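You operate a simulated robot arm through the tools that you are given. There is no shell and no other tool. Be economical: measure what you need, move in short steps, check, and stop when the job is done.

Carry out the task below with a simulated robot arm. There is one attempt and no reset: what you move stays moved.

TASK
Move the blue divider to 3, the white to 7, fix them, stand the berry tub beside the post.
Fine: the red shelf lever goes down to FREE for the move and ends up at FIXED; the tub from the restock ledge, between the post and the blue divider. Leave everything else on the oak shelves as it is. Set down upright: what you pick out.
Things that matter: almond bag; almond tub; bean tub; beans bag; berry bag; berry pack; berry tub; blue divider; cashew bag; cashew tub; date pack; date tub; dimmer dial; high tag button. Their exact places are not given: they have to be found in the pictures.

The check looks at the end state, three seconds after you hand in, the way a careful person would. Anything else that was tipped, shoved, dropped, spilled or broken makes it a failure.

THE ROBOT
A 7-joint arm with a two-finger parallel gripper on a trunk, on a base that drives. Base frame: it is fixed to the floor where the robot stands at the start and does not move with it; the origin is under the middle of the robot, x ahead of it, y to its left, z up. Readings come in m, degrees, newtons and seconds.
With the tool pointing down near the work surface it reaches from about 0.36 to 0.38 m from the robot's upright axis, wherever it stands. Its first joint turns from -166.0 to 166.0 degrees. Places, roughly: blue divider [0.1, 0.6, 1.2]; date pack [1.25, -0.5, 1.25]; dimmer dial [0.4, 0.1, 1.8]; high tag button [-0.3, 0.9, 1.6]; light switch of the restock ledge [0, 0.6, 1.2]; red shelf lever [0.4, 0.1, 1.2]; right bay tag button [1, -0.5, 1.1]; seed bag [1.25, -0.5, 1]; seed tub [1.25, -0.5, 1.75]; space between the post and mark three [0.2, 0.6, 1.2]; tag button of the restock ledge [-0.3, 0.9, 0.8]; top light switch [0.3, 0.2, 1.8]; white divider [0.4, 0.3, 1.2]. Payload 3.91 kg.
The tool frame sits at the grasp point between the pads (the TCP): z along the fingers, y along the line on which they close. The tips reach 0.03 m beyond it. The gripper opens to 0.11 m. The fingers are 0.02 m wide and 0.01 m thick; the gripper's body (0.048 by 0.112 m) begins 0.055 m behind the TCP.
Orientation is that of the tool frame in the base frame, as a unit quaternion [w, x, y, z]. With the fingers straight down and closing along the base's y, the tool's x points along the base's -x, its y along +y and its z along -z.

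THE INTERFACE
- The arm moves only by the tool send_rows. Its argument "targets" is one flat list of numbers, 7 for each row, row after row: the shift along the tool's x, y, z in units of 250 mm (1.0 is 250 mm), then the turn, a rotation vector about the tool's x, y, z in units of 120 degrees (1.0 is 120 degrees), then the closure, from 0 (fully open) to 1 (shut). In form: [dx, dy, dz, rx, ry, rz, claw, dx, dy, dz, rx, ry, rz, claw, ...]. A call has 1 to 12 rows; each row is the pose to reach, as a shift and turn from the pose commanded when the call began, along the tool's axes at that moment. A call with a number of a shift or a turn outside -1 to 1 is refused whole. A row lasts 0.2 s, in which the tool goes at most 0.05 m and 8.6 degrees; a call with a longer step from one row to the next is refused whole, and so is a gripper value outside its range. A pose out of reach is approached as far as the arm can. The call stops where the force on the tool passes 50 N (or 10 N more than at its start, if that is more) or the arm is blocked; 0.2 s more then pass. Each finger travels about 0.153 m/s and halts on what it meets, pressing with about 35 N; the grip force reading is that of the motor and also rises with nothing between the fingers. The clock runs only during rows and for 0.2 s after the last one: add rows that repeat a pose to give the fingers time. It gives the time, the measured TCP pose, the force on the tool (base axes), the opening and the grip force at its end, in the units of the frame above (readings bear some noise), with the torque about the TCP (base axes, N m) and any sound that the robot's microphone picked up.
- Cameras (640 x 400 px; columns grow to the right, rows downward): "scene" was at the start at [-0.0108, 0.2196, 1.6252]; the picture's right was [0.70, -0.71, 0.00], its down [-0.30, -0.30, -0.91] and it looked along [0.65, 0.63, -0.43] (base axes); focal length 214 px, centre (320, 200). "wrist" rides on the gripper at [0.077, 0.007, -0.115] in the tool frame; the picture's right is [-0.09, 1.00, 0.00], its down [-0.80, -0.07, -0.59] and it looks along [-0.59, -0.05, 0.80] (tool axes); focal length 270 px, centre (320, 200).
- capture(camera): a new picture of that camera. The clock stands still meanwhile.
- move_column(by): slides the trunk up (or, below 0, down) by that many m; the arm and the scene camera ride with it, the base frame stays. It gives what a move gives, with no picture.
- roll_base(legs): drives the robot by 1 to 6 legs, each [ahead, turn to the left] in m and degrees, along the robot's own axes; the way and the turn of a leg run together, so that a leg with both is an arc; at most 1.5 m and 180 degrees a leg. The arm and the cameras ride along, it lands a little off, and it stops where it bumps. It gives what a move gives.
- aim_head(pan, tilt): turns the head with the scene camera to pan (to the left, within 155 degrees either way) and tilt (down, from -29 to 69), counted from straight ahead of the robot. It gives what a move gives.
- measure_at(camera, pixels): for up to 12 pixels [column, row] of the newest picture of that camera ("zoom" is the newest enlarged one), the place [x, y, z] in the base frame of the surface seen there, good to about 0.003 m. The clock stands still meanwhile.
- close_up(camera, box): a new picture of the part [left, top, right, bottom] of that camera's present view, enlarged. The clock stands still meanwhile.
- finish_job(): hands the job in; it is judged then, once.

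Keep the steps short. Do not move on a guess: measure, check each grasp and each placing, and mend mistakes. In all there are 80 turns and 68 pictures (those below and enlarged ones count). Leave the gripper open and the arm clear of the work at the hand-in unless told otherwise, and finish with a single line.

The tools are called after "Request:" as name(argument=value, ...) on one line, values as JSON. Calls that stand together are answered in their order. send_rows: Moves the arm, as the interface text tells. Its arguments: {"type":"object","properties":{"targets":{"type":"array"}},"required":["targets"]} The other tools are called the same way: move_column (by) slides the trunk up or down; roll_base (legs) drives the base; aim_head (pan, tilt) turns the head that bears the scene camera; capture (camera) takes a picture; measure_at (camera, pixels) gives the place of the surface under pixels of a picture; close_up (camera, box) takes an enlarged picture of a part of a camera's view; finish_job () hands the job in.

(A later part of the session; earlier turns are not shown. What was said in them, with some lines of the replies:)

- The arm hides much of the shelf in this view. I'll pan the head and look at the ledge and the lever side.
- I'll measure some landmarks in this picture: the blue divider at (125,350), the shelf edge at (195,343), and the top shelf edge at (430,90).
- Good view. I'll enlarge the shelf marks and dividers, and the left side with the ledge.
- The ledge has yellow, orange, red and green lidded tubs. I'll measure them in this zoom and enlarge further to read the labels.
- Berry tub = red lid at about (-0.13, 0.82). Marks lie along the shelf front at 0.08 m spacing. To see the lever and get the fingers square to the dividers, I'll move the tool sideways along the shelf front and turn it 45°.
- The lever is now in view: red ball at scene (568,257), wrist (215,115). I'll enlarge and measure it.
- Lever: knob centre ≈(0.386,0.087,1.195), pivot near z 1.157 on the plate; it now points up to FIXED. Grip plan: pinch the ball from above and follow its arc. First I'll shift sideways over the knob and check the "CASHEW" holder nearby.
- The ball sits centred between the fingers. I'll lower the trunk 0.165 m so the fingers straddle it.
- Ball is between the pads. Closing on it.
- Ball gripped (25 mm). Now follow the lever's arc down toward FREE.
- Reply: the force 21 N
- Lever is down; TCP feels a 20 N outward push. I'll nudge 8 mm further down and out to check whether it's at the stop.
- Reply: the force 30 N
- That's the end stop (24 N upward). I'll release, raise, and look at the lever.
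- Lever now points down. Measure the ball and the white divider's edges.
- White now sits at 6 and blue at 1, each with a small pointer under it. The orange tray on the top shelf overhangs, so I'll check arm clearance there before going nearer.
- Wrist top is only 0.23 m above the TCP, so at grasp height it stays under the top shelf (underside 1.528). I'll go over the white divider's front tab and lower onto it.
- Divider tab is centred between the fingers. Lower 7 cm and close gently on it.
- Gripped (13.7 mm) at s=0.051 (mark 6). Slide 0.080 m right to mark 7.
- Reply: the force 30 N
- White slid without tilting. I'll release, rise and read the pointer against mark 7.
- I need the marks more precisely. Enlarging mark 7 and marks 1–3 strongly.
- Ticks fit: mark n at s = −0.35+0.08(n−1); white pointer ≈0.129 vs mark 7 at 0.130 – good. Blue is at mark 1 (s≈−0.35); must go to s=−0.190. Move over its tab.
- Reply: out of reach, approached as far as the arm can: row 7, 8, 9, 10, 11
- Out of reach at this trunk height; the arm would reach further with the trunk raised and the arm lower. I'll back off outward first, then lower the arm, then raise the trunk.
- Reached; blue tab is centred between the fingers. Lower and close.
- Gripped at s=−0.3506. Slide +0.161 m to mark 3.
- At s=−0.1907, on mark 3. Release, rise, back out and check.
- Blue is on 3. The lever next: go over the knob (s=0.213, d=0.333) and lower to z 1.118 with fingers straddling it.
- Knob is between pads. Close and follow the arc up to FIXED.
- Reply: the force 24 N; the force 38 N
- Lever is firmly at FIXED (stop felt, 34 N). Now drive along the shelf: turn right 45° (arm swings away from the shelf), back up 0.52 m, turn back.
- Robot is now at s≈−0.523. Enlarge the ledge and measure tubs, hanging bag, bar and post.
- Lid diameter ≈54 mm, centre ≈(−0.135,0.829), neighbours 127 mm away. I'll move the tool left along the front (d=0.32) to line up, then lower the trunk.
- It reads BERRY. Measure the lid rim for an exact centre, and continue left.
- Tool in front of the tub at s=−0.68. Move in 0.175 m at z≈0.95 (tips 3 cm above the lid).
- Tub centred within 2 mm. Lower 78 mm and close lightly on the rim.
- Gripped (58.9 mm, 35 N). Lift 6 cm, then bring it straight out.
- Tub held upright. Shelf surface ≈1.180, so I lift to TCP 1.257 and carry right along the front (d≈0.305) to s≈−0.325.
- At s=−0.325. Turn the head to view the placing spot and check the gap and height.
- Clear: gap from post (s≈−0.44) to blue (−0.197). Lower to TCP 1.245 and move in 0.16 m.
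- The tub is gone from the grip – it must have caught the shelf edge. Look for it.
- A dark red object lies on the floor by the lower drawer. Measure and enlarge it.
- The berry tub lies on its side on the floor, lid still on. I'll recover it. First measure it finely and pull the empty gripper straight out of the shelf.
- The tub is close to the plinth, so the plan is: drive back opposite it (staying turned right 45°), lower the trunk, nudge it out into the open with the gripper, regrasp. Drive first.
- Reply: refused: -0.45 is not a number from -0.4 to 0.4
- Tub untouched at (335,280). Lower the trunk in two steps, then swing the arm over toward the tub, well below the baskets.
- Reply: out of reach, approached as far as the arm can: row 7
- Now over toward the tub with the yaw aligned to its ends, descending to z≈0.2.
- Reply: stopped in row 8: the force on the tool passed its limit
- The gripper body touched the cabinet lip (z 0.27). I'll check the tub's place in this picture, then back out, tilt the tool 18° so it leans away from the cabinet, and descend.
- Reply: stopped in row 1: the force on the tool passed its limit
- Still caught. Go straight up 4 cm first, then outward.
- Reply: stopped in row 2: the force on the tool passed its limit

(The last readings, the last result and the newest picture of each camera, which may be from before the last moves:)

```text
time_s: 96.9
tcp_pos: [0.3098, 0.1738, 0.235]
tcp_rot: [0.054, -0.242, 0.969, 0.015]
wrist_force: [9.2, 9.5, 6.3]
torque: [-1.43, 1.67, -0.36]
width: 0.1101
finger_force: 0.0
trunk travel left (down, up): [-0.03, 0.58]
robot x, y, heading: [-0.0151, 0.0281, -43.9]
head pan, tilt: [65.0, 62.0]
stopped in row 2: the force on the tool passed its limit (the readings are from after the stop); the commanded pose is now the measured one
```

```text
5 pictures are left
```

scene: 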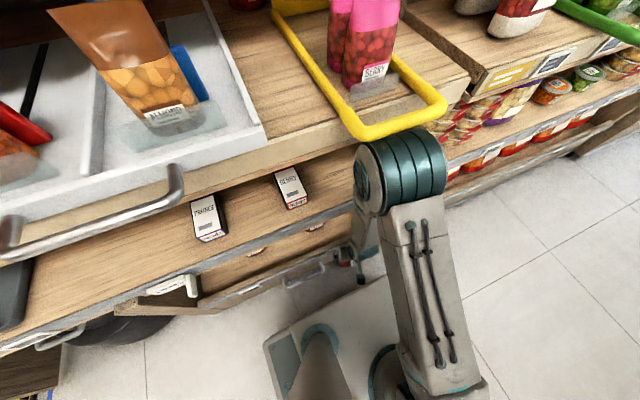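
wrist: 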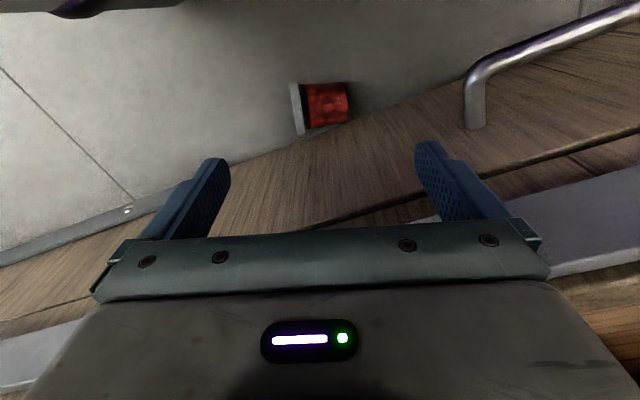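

Request:
measure_at(camera="scene", pixels=[[400, 135], [385, 140], [440, 160], [400, 128], [440, 105], [350, 120], [365, 260], [360, 220], [340, 300], [300, 330], [325, 265], [370, 160]])

Request:
close_up(camera="scene", box=[250, 90, 490, 340])

```text
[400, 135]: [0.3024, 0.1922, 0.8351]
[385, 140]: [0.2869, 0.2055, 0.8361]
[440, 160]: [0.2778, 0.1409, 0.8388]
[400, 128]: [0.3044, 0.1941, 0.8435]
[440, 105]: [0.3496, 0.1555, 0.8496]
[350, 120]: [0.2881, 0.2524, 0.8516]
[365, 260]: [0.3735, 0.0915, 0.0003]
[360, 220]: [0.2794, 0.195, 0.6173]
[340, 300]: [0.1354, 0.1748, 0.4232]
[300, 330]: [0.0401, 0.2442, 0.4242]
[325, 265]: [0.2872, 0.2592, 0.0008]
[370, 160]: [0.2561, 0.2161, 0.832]
```

```text
1.60 times, centred on (370, 215) of scene
```

zoom: 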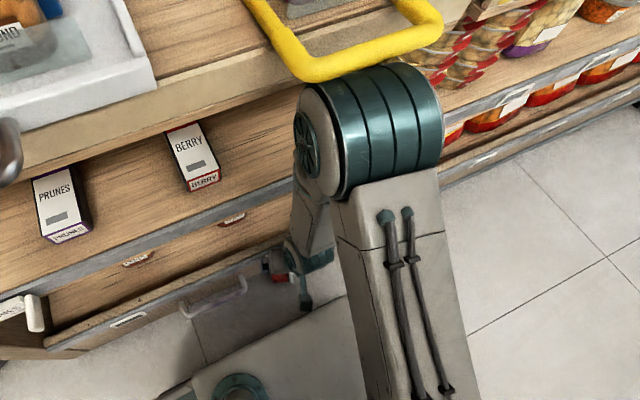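

The elbow sits right under the yellow basket handle (z 0.84) – that is what blocks up/tilt. Slide away level toward −y, the way I came, without rising.

Request:
send_rows(targets=[0.03, -0.06, -0.003, 0, 0, 0, 0, 0.07, -0.14, -0.007, 0, 0, 0, 0, 0.12, -0.23, -0.012, 0, 0, 0, 0, 0.17, -0.32, -0.017, 0, 0, 0, 0, 0.21, -0.4, -0.02, 0, 0, 0, 0])

```text
time_s: 97.2
tcp_pos: [0.3089, 0.1772, 0.2365]
tcp_rot: [0.058, -0.243, 0.968, 0.019]
wrist_force: [8.3, 10.4, 2.4]
torque: [-1.33, 1.22, -0.59]
width: 0.1101
finger_force: 0.2
trunk travel left (down, up): [-0.03, 0.58]
robot x, y, heading: [-0.0218, 0.0315, -43.7]
head pan, tilt: [65.0, 62.0]
stopped in row 1: the force on the tool passed its limit (the readings are from after the stop); the commanded pose is now the measured one
```

Pushback is still toward the shelf: the wrist camera is pressing on my own platform edge, made worse by the tilt. Undo the tilt and go back to the pose before it, then straight up.

Request:
send_rows(targets=[-0.01, -0.01, 0, 0, 0.02, 0, 0, -0.015, -0.02, 0, 0, 0.04, 0, 0, -0.015, -0.029, 0, 0, 0.058, 0, 0, -0.015, -0.029, -0.06, 0, 0.058, 0, 0, -0.015, -0.029, -0.14, 0, 0.058, 0, 0, -0.015, -0.029, -0.25, 0, 0.058, 0, 0, -0.015, -0.029, -0.38, 0, 0.058, 0, 0])

```text
time_s: 98.4
tcp_pos: [0.2838, 0.1888, 0.2307]
tcp_rot: [-0.025, -0.256, 0.966, 0.002]
wrist_force: [39.6, 75.1, 1.2]
torque: [-9.95, 5.38, -4.11]
width: 0.11
finger_force: 0.0
trunk travel left (down, up): [-0.03, 0.58]
robot x, y, heading: [-0.0311, 0.0434, -38.0]
head pan, tilt: [65.0, 62.0]
stopped in row 5: the force on the tool passed its limit (the readings are from after the stop); the commanded pose is now the measured one
```

The contact is my wrist camera against my own platform at z≈0.36. Turning the robot right swings the whole arm clear of the shelf and the yellow handle, so I can then extend freely.

Request:
roll_base(legs=[[0, -40]])

```text
time_s: 99.5
tcp_pos: [0.2804, 0.188, 0.2306]
tcp_rot: [-0.022, -0.232, 0.972, 0.007]
wrist_force: [18.6, 36.5, 7.2]
torque: [-5.21, 3.1, -2.26]
width: 0.1099
finger_force: 0.0
trunk travel left (down, up): [-0.03, 0.58]
robot x, y, heading: [-0.0417, 0.0431, -38.6]
head pan, tilt: [65.0, 62.0]
stopped in leg 1: the force on the tool passed its limit (the readings are from after the stop); the commanded pose is now the measured one
```

Relieve the pressure: ease 1 cm off in the force direction and yaw the hand so the camera swings away from the platform.

Request:
send_rows(targets=[-0.02, 0.012, 0, 0, 0, 0.03, 0, -0.035, 0.02, 0, 0, 0, 0.08, 0, -0.04, 0.025, 0, 0, 0, 0.14, 0, -0.04, 0.025, 0, 0, 0, 0.2, 0, -0.04, 0.025, 0, 0, 0, 0.26, 0])

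Request:
capture(camera="scene")

```text
time_s: 100.6
tcp_pos: [0.2756, 0.1892, 0.2309]
tcp_rot: [-0.039, -0.011, 0.999, -0.004]
wrist_force: [-2.2, -3.4, 0.7]
torque: [0.18, -0.12, 0.18]
width: 0.1087
finger_force: 0.1
trunk travel left (down, up): [-0.03, 0.58]
robot x, y, heading: [-0.0399, 0.0459, -39.0]
head pan, tilt: [65.0, 62.0]
stopped in row 5: the force on the tool passed its limit (the readings are from after the stop); the commanded pose is now the measured one
```

```text
3 pictures are left
```

scene: 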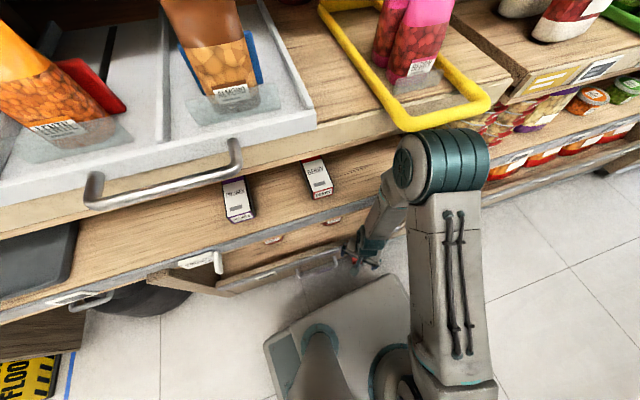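

Pressure gone (4 N). Now turn right to swing the arm clear of the cabinet.

Request:
roll_base(legs=[[0, -45]])

```text
time_s: 103.1
tcp_pos: [0.2844, -0.0784, 0.2296]
tcp_rot: [-0.037, 0.375, 0.926, 0.012]
wrist_force: [0.1, -0.3, -0.2]
torque: [0.01, 0.0, 0.0]
width: 0.1099
finger_force: 0.0
trunk travel left (down, up): [-0.03, 0.58]
robot x, y, heading: [-0.0406, 0.0432, -84.4]
head pan, tilt: [65.0, 62.0]
```

The arm is free. The tub on the floor can only be reached with little room, so I'll try carefully: drive 3 cm away from the cabinet, then here in the open extend, yaw the hand and descend to z≈0.13 with fingers shut.

Request:
roll_base(legs=[[0.03, 0]])

Request:
send_rows(targets=[-0.08, 0.035, 0, 0, 0, 0, 0.5, -0.164, 0.071, 0, 0, 0, -0.06, 1, -0.164, 0.071, 0.08, 0, 0, -0.12, 1, -0.164, 0.071, 0.16, 0, 0, -0.18, 1, -0.164, 0.071, 0.24, 0, 0, -0.24, 1, -0.164, 0.071, 0.32, 0, 0, -0.31, 1, -0.164, 0.071, 0.4, 0, 0, -0.3725, 1, -0.164, 0.071, 0.4, 0, 0, -0.3725, 1])

Request:
send_rows(targets=[0, 0, 0, 0, -0.06, 0, 1, 0, 0, 0, 0, -0.12, 0, 1, 0, 0, 0, 0, -0.1375, 0, 1, 0, 0, 0, 0, -0.1375, 0, 1])

```text
time_s: 103.9
tcp_pos: [0.2904, -0.108, 0.2304]
tcp_rot: [-0.037, 0.375, 0.926, 0.012]
wrist_force: [-0.7, -0.3, 0.1]
torque: [0.01, -0.02, 0.0]
width: 0.1099
finger_force: 0.1
trunk travel left (down, up): [-0.03, 0.58]
robot x, y, heading: [-0.0344, 0.0147, -84.5]
head pan, tilt: [65.0, 62.0]
```

```text
time_s: 105.7
tcp_pos: [0.3242, -0.1197, 0.1259]
tcp_rot: [-0.029, -0.006, 0.999, 0.025]
wrist_force: [1.0, 0.3, 0.4]
torque: [0.03, 0.01, -0.02]
width: 0.0
finger_force: 35.2
trunk travel left (down, up): [-0.03, 0.58]
robot x, y, heading: [-0.0384, 0.0152, -84.1]
head pan, tilt: [65.0, 62.0]
```

```text
time_s: 106.7
tcp_pos: [0.3278, -0.1182, 0.1292]
tcp_rot: [0.118, -0.002, 0.993, 0.025]
wrist_force: [34.3, 1.1, 17.6]
torque: [-0.3, 5.76, 0.11]
width: 0.0
finger_force: 35.2
trunk travel left (down, up): [-0.03, 0.58]
robot x, y, heading: [-0.0386, 0.0144, -84.0]
head pan, tilt: [65.0, 62.0]
```

Tilting presses my camera against the base again. Test whether I can extend a further 4 cm at this tilt to get clear.

Request:
send_rows(targets=[-0.05, 0, 0.01, 0, 0, 0, 1, -0.1, 0, 0.02, 0, 0, 0, 1, -0.16, 0, 0.04, 0, 0, 0, 1, -0.16, 0, 0.04, 0, 0, 0, 1])

```text
time_s: 107.7
tcp_pos: [0.3659, -0.1184, 0.1257]
tcp_rot: [0.114, -0.002, 0.993, 0.025]
wrist_force: [-0.1, -0.3, -0.1]
torque: [-0.02, -0.02, -0.02]
width: 0.0
finger_force: 34.8
trunk travel left (down, up): [-0.03, 0.58]
robot x, y, heading: [-0.0383, 0.013, -84.5]
head pan, tilt: [65.0, 62.0]
```

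That works with no contact (r≈0.425). Back off a bit and turn left so that the fingertip comes over the tub, 4 cm above it.

Request:
roll_base(legs=[[0.075, 0], [0, 51.5]])

Request:
capture(camera="wrist")

```text
time_s: 111.1
tcp_pos: [0.3263, 0.1699, 0.1262]
tcp_rot: [0.092, -0.431, 0.895, 0.073]
wrist_force: [-1.5, 0.4, -0.5]
torque: [0.01, 0.0, -0.01]
width: 0.0001
finger_force: 35.0
trunk travel left (down, up): [-0.03, 0.58]
robot x, y, heading: [-0.0301, -0.0603, -33.0]
head pan, tilt: [65.0, 62.0]
```

```text
2 pictures are left
```

wrist: 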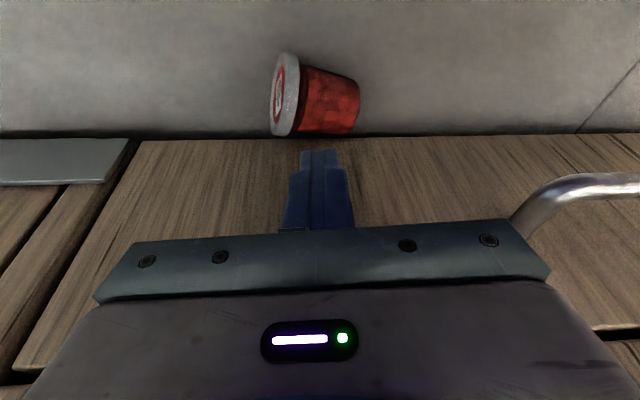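

Clear view; hand hangs over the tub without contact. Measure the tub ends precisely for an end-to-end pinch.

Request:
measure_at(camera="wrist", pixels=[[290, 62], [290, 95], [283, 130], [320, 95], [357, 85], [355, 125], [335, 75], [325, 130], [350, 105], [277, 95], [330, 145], [420, 160]])

```text
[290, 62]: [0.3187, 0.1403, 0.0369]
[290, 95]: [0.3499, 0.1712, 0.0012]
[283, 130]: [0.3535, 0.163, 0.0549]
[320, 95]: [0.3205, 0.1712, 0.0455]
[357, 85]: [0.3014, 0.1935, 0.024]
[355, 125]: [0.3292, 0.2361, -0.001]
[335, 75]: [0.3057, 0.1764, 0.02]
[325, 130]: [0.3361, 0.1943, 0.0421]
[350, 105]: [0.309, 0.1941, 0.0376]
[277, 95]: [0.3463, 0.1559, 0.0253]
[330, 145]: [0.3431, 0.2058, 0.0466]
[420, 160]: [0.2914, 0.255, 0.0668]
```

Tub axis confirmed. Yaw 24° to line up with its ends, open to 88 mm, descend, and pinch end-to-end.

Request:
send_rows(targets=[0.01, 0.015, 0, 0, 0, 0.07, 0.2, 0.02, 0.03, 0, 0, 0, 0.14, 0.2, 0.027, 0.041, -0.004, 0, 0, 0.2, 0.2, 0.027, 0.041, -0.004, 0, 0, 0.2, 0.2, 0.045, 0.037, 0.074, 0, 0, 0.2, 0.2, 0.063, 0.033, 0.152, 0, 0, 0.2, 0.2, 0.081, 0.029, 0.23, 0, 0, 0.2, 0.2, 0.0997, 0.025, 0.307, 0, 0, 0.2, 0.2, 0.0997, 0.025, 0.307, 0, 0, 0.2, 0.4, 0.0997, 0.025, 0.307, 0, 0, 0.2, 0.7, 0.0997, 0.025, 0.307, 0, 0, 0.2, 0.7])

```text
time_s: 113.5
tcp_pos: [0.3144, 0.1703, 0.0474]
tcp_rot: [0.074, -0.236, 0.965, 0.09]
wrist_force: [-3.7, -3.4, 4.1]
torque: [-0.46, -0.15, 0.19]
width: 0.0668
finger_force: 34.5
trunk travel left (down, up): [-0.03, 0.58]
robot x, y, heading: [-0.0319, -0.0605, -33.1]
head pan, tilt: [65.0, 62.0]
```

Pinched (66.8 mm). Lift 6 cm, turn the robot right into the open, and yaw the hand so the lid points outward.

Request:
send_rows(targets=[0, 0, -0.06, 0, 0, 0, 0.75, 0, 0, -0.14, 0, 0, 0, 0.75, 0, 0, -0.25, 0, 0, 0, 0.75, 0, 0, -0.25, 0, 0, 0, 0.75])

Request:
roll_base(legs=[[0, -45]])

Request:
send_rows(targets=[0, 0, 0, 0, 0, -0.068, 0.75, 0, 0, 0, 0, 0, -0.136, 0.75, 0, 0, 0, 0, 0, -0.204, 0.75, 0, 0, 0, 0, 0, -0.272, 0.75, 0, 0, 0, 0, 0, -0.34, 0.75, 0, 0, 0, 0, 0, -0.408, 0.75, 0, 0, 0, 0, 0, -0.476, 0.75, 0, 0, 0, 0, 0, -0.545, 0.75, 0, 0, 0, 0, 0, -0.614, 0.75, 0, 0, 0, 0, 0, -0.682, 0.75, 0, 0, 0, 0, 0, -0.75, 0.75, 0, 0, 0, 0, 0, -0.75, 0.75])

```text
time_s: 114.5
tcp_pos: [0.3077, 0.1577, 0.1081]
tcp_rot: [0.075, -0.236, 0.965, 0.09]
wrist_force: [1.1, -0.5, -0.4]
torque: [0.0, 0.03, -0.02]
width: 0.061
finger_force: 35.1
trunk travel left (down, up): [-0.03, 0.58]
robot x, y, heading: [-0.0325, -0.0578, -33.0]
head pan, tilt: [65.0, 62.0]
```

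```text
time_s: 116.9
tcp_pos: [0.3628, -0.1456, 0.1075]
tcp_rot: [0.104, 0.153, 0.981, 0.054]
wrist_force: [-0.3, 0.1, -0.2]
torque: [-0.02, 0.0, -0.01]
width: 0.0606
finger_force: 35.0
trunk travel left (down, up): [-0.03, 0.58]
robot x, y, heading: [-0.0269, -0.0593, -78.2]
head pan, tilt: [65.0, 62.0]
```

```text
time_s: 119.5
tcp_pos: [0.3624, -0.1452, 0.1072]
tcp_rot: [0.112, -0.587, 0.801, -0.035]
wrist_force: [0.7, -1.2, -0.8]
torque: [0.01, 0.01, -0.02]
width: 0.0607
finger_force: 35.2
trunk travel left (down, up): [-0.03, 0.58]
robot x, y, heading: [-0.0272, -0.057, -78.3]
head pan, tilt: [65.0, 62.0]
```

Held securely, lid pointing outward. Level the tub, lower it to the floor, release, rise, yaw the hand back 90° and look.

Request:
send_rows(targets=[0, 0, 0, -0.045, 0, 0, 0.75, 0.008, 0.01, 0.055, -0.091, 0, 0, 0.75, 0.016, 0.022, 0.11, -0.091, 0, 0, 0.75, 0.024, 0.033, 0.17, -0.091, 0, 0, 0.75, 0.031, 0.043, 0.222, -0.091, 0, 0, 0.75, 0.031, 0.043, 0.222, -0.091, 0, 0, 0.75, 0.031, 0.043, 0.222, -0.091, 0, 0, 0.4, 0.031, 0.043, 0.222, -0.091, 0, 0, 0.2, 0.031, 0.043, 0.222, -0.091, 0, 0, 0.2, 0.016, 0.022, 0.11, -0.091, 0, 0, 0.2, 0, 0, 0, -0.091, 0, 0, 0.2, -0.016, -0.022, -0.11, -0.091, 0, 0, 0.2])

Request:
send_rows(targets=[0, 0, 0, 0, 0, 0.068, 0.25, 0, 0, 0, 0, 0, 0.136, 0.25, 0, 0, 0, 0, 0, 0.204, 0.25, 0, 0, 0, 0, 0, 0.272, 0.25, 0, 0, 0, 0, 0, 0.34, 0.25, 0, 0, 0, 0, 0, 0.408, 0.25, 0, 0, 0, 0, 0, 0.476, 0.25, 0, 0, 0, 0, 0, 0.545, 0.25, 0, 0, 0, 0, 0, 0.614, 0.25, 0, 0, 0, 0, 0, 0.682, 0.25, 0, 0, 0, 0, 0, 0.75, 0.25, 0, 0, 0, 0, 0, 0.75, 0.25])

Request:
capture(camera="wrist")

```text
time_s: 122.1
tcp_pos: [0.3624, -0.1451, 0.1339]
tcp_rot: [0.055, -0.593, 0.802, 0.041]
wrist_force: [-0.3, -0.3, -0.5]
torque: [-0.03, 0.01, 0.02]
width: 0.088
finger_force: 0.0
trunk travel left (down, up): [-0.03, 0.58]
robot x, y, heading: [-0.0304, -0.0627, -78.1]
head pan, tilt: [65.0, 62.0]
```

```text
time_s: 124.7
tcp_pos: [0.3626, -0.1458, 0.1349]
tcp_rot: [0.01, 0.147, 0.987, 0.068]
wrist_force: [-0.4, 0.5, -0.1]
torque: [0.02, 0.0, 0.01]
width: 0.0822
finger_force: 0.1
trunk travel left (down, up): [-0.03, 0.58]
robot x, y, heading: [-0.0294, -0.059, -78.1]
head pan, tilt: [65.0, 62.0]
```

```text
1 pictures are left
```

wrist: 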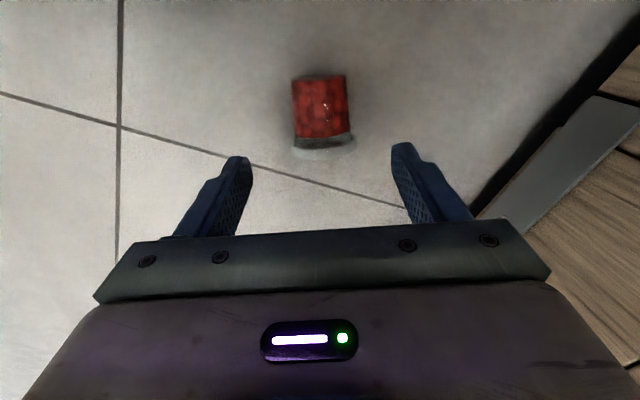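

The tub lies between the fingers, lid outward. Measure it for the cross-wise regrasp near the lid.

Request:
measure_at(camera="wrist", pixels=[[320, 90], [320, 110], [322, 130], [324, 142], [297, 142], [352, 136], [293, 100], [346, 95], [325, 150], [318, 78], [324, 136]])

```text
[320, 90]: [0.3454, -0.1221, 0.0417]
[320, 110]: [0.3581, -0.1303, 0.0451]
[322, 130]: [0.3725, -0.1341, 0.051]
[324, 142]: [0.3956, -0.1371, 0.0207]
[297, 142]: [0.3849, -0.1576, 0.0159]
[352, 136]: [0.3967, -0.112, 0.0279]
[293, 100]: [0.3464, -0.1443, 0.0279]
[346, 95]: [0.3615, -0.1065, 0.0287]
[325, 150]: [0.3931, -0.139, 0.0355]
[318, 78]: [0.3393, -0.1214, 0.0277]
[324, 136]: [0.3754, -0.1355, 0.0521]
```

Lid face at (0.394,−0.136), base at (0.339,−0.121). Level the hand, come down across the lid end, grip firmly, lift.

Request:
send_rows(targets=[-0.03, 0.04, 0, 0.033, 0, 0, 0.25, -0.057, 0.072, 0.01, 0.0655, 0, 0, 0.25, -0.057, 0.059, 0.104, 0.0655, 0, 0, 0.25, -0.057, 0.046, 0.198, 0.0655, 0, 0, 0.25, -0.057, 0.033, 0.292, 0.0655, 0, 0, 0.25, -0.057, 0.02, 0.386, 0.0655, 0, 0, 0.25, -0.057, 0.02, 0.386, 0.0655, 0, 0, 0.5, -0.057, 0.02, 0.386, 0.0655, 0, 0, 0.8, -0.057, 0.02, 0.386, 0.0655, 0, 0, 0.8, -0.057, 0.027, 0.34, 0.0655, 0, 0, 0.8, -0.057, 0.04, 0.24, 0.0655, 0, 0, 0.8, -0.057, 0.059, 0.104, 0.0655, 0, 0, 0.8])

```text
time_s: 127.3
tcp_pos: [0.3815, -0.1315, 0.1116]
tcp_rot: [0.001, 0.148, 0.989, 0.002]
wrist_force: [-0.3, 0.7, -0.9]
torque: [0.0, -0.02, -0.01]
width: 0.0504
finger_force: 34.8
trunk travel left (down, up): [-0.03, 0.58]
robot x, y, heading: [-0.0306, -0.0593, -78.3]
head pan, tilt: [65.0, 62.0]
```

Held at 50 mm around the body below the rim. Now drive around to face the left bay from further away (arm tucked), then raise the trunk.

Request:
roll_base(legs=[[0.33, 0], [0, 33.3], [-0.569, 0], [0, 28.7]])

Request:
move_column(by=0.4)

Request:
move_column(by=0.18)

```text
time_s: 135.4
tcp_pos: [-0.1055, 0.352, 0.1103]
tcp_rot: [0.0, -0.38, 0.925, 0.001]
wrist_force: [-0.6, -0.2, 0.2]
torque: [-0.01, 0.03, -0.02]
width: 0.0504
finger_force: 35.1
trunk travel left (down, up): [-0.03, 0.58]
robot x, y, heading: [-0.364, 0.022, -16.6]
head pan, tilt: [65.0, 62.0]
```

```text
time_s: 139.2
tcp_pos: [-0.1055, 0.3511, 0.5095]
tcp_rot: [-0.001, -0.38, 0.925, 0.001]
wrist_force: [-0.4, 0.2, -0.5]
torque: [0.0, 0.0, -0.01]
width: 0.0505
finger_force: 34.5
trunk travel left (down, up): [-0.43, 0.18]
robot x, y, heading: [-0.3639, 0.0255, -16.6]
head pan, tilt: [65.0, 62.0]
```

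```text
time_s: 141.2
tcp_pos: [-0.1046, 0.3517, 0.6908]
tcp_rot: [0.0, -0.38, 0.925, 0.001]
wrist_force: [-0.2, 0.0, -0.9]
torque: [-0.02, 0.0, -0.03]
width: 0.0505
finger_force: 34.6
trunk travel left (down, up): [-0.61, 0.0]
robot x, y, heading: [-0.3634, 0.0242, -16.6]
head pan, tilt: [65.0, 62.0]
```

All as planned. Now raise the arm and pitch the hand up 90° in two halves, so the fingers point at the shelf with the lid up.

Request:
send_rows(targets=[-0.03, 0, -0.14, 0, -0.05, 0, 0.8, -0.06, 0, -0.28, 0, -0.105, 0, 0.8, -0.09, 0, -0.42, 0, -0.16, 0, 0.8, -0.12, 0, -0.56, 0, -0.215, 0, 0.8, -0.15, 0, -0.7, 0, -0.27, 0, 0.8, -0.18, 0, -0.84, 0, -0.325, 0, 0.8, -0.2, 0, -0.98, 0, -0.375, 0, 0.8, -0.2, 0, -0.98, 0, -0.375, 0, 0.8])

Request:
send_rows(targets=[-0.115, 0, -0.087, 0, -0.05, 0, 0.8, -0.23, 0, -0.174, 0, -0.105, 0, 0.8, -0.345, 0, -0.26, 0, -0.16, 0, 0.8, -0.46, 0, -0.347, 0, -0.215, 0, 0.8, -0.576, 0, -0.434, 0, -0.27, 0, 0.8, -0.69, 0, -0.52, 0, -0.325, 0, 0.8, -0.806, 0, -0.608, 0, -0.375, 0, 0.8, -0.806, 0, -0.608, 0, -0.375, 0, 0.8])

```text
time_s: 143.0
tcp_pos: [-0.0693, 0.3859, 0.9357]
tcp_rot: [0.354, -0.351, 0.854, 0.146]
wrist_force: [0.1, -0.2, -0.6]
torque: [0.0, -0.05, 0.01]
width: 0.0506
finger_force: 35.7
trunk travel left (down, up): [-0.61, 0.0]
robot x, y, heading: [-0.3629, 0.026, -16.8]
head pan, tilt: [65.0, 62.0]
```

```text
time_s: 144.8
tcp_pos: [-0.0445, 0.4106, 1.1858]
tcp_rot: [0.654, -0.268, 0.653, 0.27]
wrist_force: [0.1, -0.3, -0.2]
torque: [-0.01, 0.03, 0.01]
width: 0.0505
finger_force: 35.0
out of reach, approached as far as the arm can: row 5
trunk travel left (down, up): [-0.61, 0.0]
robot x, y, heading: [-0.3658, 0.0219, -16.7]
head pan, tilt: [65.0, 62.0]
```

Hand is level, lid up, at s=−0.322. Raise 7 cm and use the last picture to check how the tub hangs against the shelf.

Request:
send_rows(targets=[-0.1, 0, 0, 0, 0, 0, 0.8, -0.2, 0, 0, 0, 0, 0, 0.8, -0.29, 0, 0, 0, 0, 0, 0.8, -0.29, 0, 0, 0, 0, 0, 0.8])

Request:
aim_head(pan=66, tilt=38)

Request:
capture(camera="scene")

```text
time_s: 145.8
tcp_pos: [-0.0447, 0.4105, 1.258]
tcp_rot: [0.653, -0.268, 0.655, 0.269]
wrist_force: [0.1, 0.0, -0.4]
torque: [-0.03, -0.01, -0.02]
width: 0.0503
finger_force: 35.2
trunk travel left (down, up): [-0.61, 0.0]
robot x, y, heading: [-0.3669, 0.0275, -16.7]
head pan, tilt: [65.0, 62.0]
```

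```text
time_s: 146.7
tcp_pos: [-0.044, 0.411, 1.2576]
tcp_rot: [0.653, -0.269, 0.654, 0.27]
wrist_force: [-0.3, 0.8, 0.1]
torque: [-0.02, 0.02, -0.02]
width: 0.0506
finger_force: 34.6
trunk travel left (down, up): [-0.61, 0.0]
robot x, y, heading: [-0.3669, 0.0262, -16.9]
head pan, tilt: [66.0, 38.0]
```

```text
0 pictures are left
```

scene: 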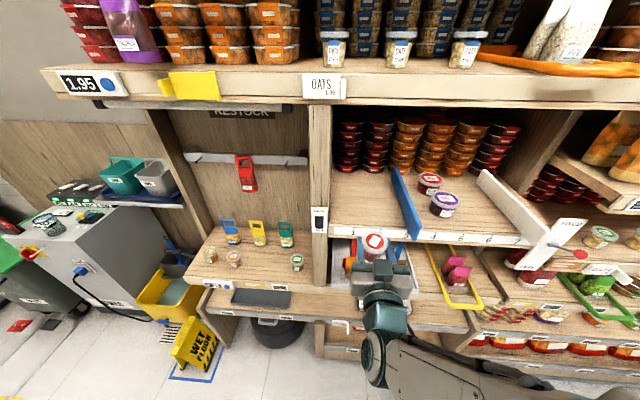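

The tub stands lid-up in the fingers at (375,241). Measure lid height, shelf surface, post and blue divider.

Request:
measure_at(camera="scene", pixels=[[375, 241], [367, 240], [384, 240], [375, 236], [375, 247], [360, 215], [385, 205], [345, 215], [331, 225], [410, 225], [395, 180], [374, 251]])

```text
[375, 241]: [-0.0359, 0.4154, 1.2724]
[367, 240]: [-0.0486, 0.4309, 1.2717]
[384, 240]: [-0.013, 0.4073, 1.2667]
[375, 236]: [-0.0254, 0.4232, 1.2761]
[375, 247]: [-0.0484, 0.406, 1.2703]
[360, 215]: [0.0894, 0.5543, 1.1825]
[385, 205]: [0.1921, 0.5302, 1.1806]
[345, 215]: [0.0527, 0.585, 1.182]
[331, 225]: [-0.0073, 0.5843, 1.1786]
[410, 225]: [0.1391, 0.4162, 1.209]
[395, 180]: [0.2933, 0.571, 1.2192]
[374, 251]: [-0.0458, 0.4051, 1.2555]
```

Tub level, base at 1.213 vs shelf 1.181. Move straight in 0.187 m.

Request:
send_rows(targets=[0, 0, 0.08, 0, 0, 0, 0.8, 0, 0, 0.17, 0, 0, 0, 0.8, 0, 0, 0.26, 0, 0, 0, 0.8, 0, 0, 0.35, 0, 0, 0, 0.8, 0, 0, 0.44, 0, 0, 0, 0.8, 0, 0, 0.53, 0, 0, 0, 0.8, 0, 0, 0.62, 0, 0, 0, 0.8, 0, 0, 0.7, 0, 0, 0, 0.8, 0, 0, 0.746, 0, 0, 0, 0.8, 0, 0, 0.746, 0, 0, 0, 0.8])

Request:
measure_at(camera="scene", pixels=[[375, 241]])

```text
time_s: 148.9
tcp_pos: [0.0876, 0.5423, 1.257]
tcp_rot: [0.653, -0.268, 0.655, 0.269]
wrist_force: [-0.4, 0.5, -0.5]
torque: [0.01, 0.02, 0.01]
width: 0.0501
finger_force: 35.4
trunk travel left (down, up): [-0.61, 0.0]
robot x, y, heading: [-0.3626, 0.0252, -16.5]
head pan, tilt: [66.0, 38.0]
```

```text
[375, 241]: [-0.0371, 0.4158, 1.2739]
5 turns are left
```

Inside, tub still held, no contact. Lower 32 mm slowly until it touches.

Request:
send_rows(targets=[0.03, 0, 0, 0, 0, 0, 0.8, 0.06, 0, 0, 0, 0, 0, 0.8, 0.09, 0, 0, 0, 0, 0, 0.8, 0.108, 0, 0, 0, 0, 0, 0.8, 0.118, 0, 0, 0, 0, 0, 0.8, 0.126, 0, 0, 0, 0, 0, 0.8, 0.126, 0, 0, 0, 0, 0, 0.8])

```text
time_s: 150.5
tcp_pos: [0.0874, 0.5426, 1.2263]
tcp_rot: [0.654, -0.268, 0.654, 0.27]
wrist_force: [0.0, 0.4, 2.7]
torque: [-0.03, -0.05, 0.0]
width: 0.0507
finger_force: 34.7
trunk travel left (down, up): [-0.61, 0.0]
robot x, y, heading: [-0.3644, 0.0208, -16.9]
head pan, tilt: [66.0, 38.0]
4 turns are left
```

Light touch (2.7 N). Ease 1 mm more, open slowly, then withdraw straight out.

Request:
send_rows(targets=[0.004, 0, 0, 0, 0, 0, 0.8, 0.005, 0, 0, 0, 0, 0, 0.5, 0.005, 0, 0, 0, 0, 0, 0.4, 0.005, 0, 0, 0, 0, 0, 0.3, 0.005, 0, 0, 0, 0, 0, 0.2, 0.005, 0, 0, 0, 0, 0, 0.2, 0.005, 0, -0.08, 0, 0, 0, 0.2, 0.005, 0, -0.2, 0, 0, 0, 0.2, 0.005, 0, -0.36, 0, 0, 0, 0.2, 0.005, 0, -0.54, 0, 0, 0, 0.2, 0.005, 0, -0.72, 0, 0, 0, 0.2, 0.005, 0, -0.9, 0, 0, 0, 0.2])

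Request:
measure_at(camera="wrist", pixels=[[320, 110]])

```text
time_s: 153.1
tcp_pos: [-0.0622, 0.4071, 1.2312]
tcp_rot: [0.653, -0.269, 0.655, 0.269]
wrist_force: [-0.3, -0.9, 0.5]
torque: [0.0, -0.01, 0.0]
width: 0.088
finger_force: 0.1
out of reach, approached as far as the arm can: row 12
trunk travel left (down, up): [-0.61, 0.0]
robot x, y, heading: [-0.362, 0.0261, -17.0]
head pan, tilt: [66.0, 38.0]
```

```text
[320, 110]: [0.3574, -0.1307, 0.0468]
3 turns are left
```

The hand came out with no sideways force. Open the gripper fully and hand in.

Request:
send_rows(targets=[0, 0, 0, 0, 0, 0, 0, 0, 0, 0, 0, 0, 0, 0])

Request:
finish_job()

```text
time_s: 153.7
tcp_pos: [-0.0608, 0.4064, 1.2315]
tcp_rot: [0.653, -0.268, 0.654, 0.27]
wrist_force: [-0.4, 0.2, 0.9]
torque: [0.04, 0.04, -0.01]
width: 0.11
finger_force: 0.1
trunk travel left (down, up): [-0.61, 0.0]
robot x, y, heading: [-0.3611, 0.0241, -16.3]
head pan, tilt: [66.0, 38.0]
```

```text
The job is handed in.
```

Handed in: blue is at 3, white at 7 and the lever at FIXED; the berry tub was released upright between the post and the blue divider, but I dropped it on the floor on the way (lid stayed on), my elbow may have touched the yellow basket's handle, and with no pictures left I couldn't check the final placing by eye.
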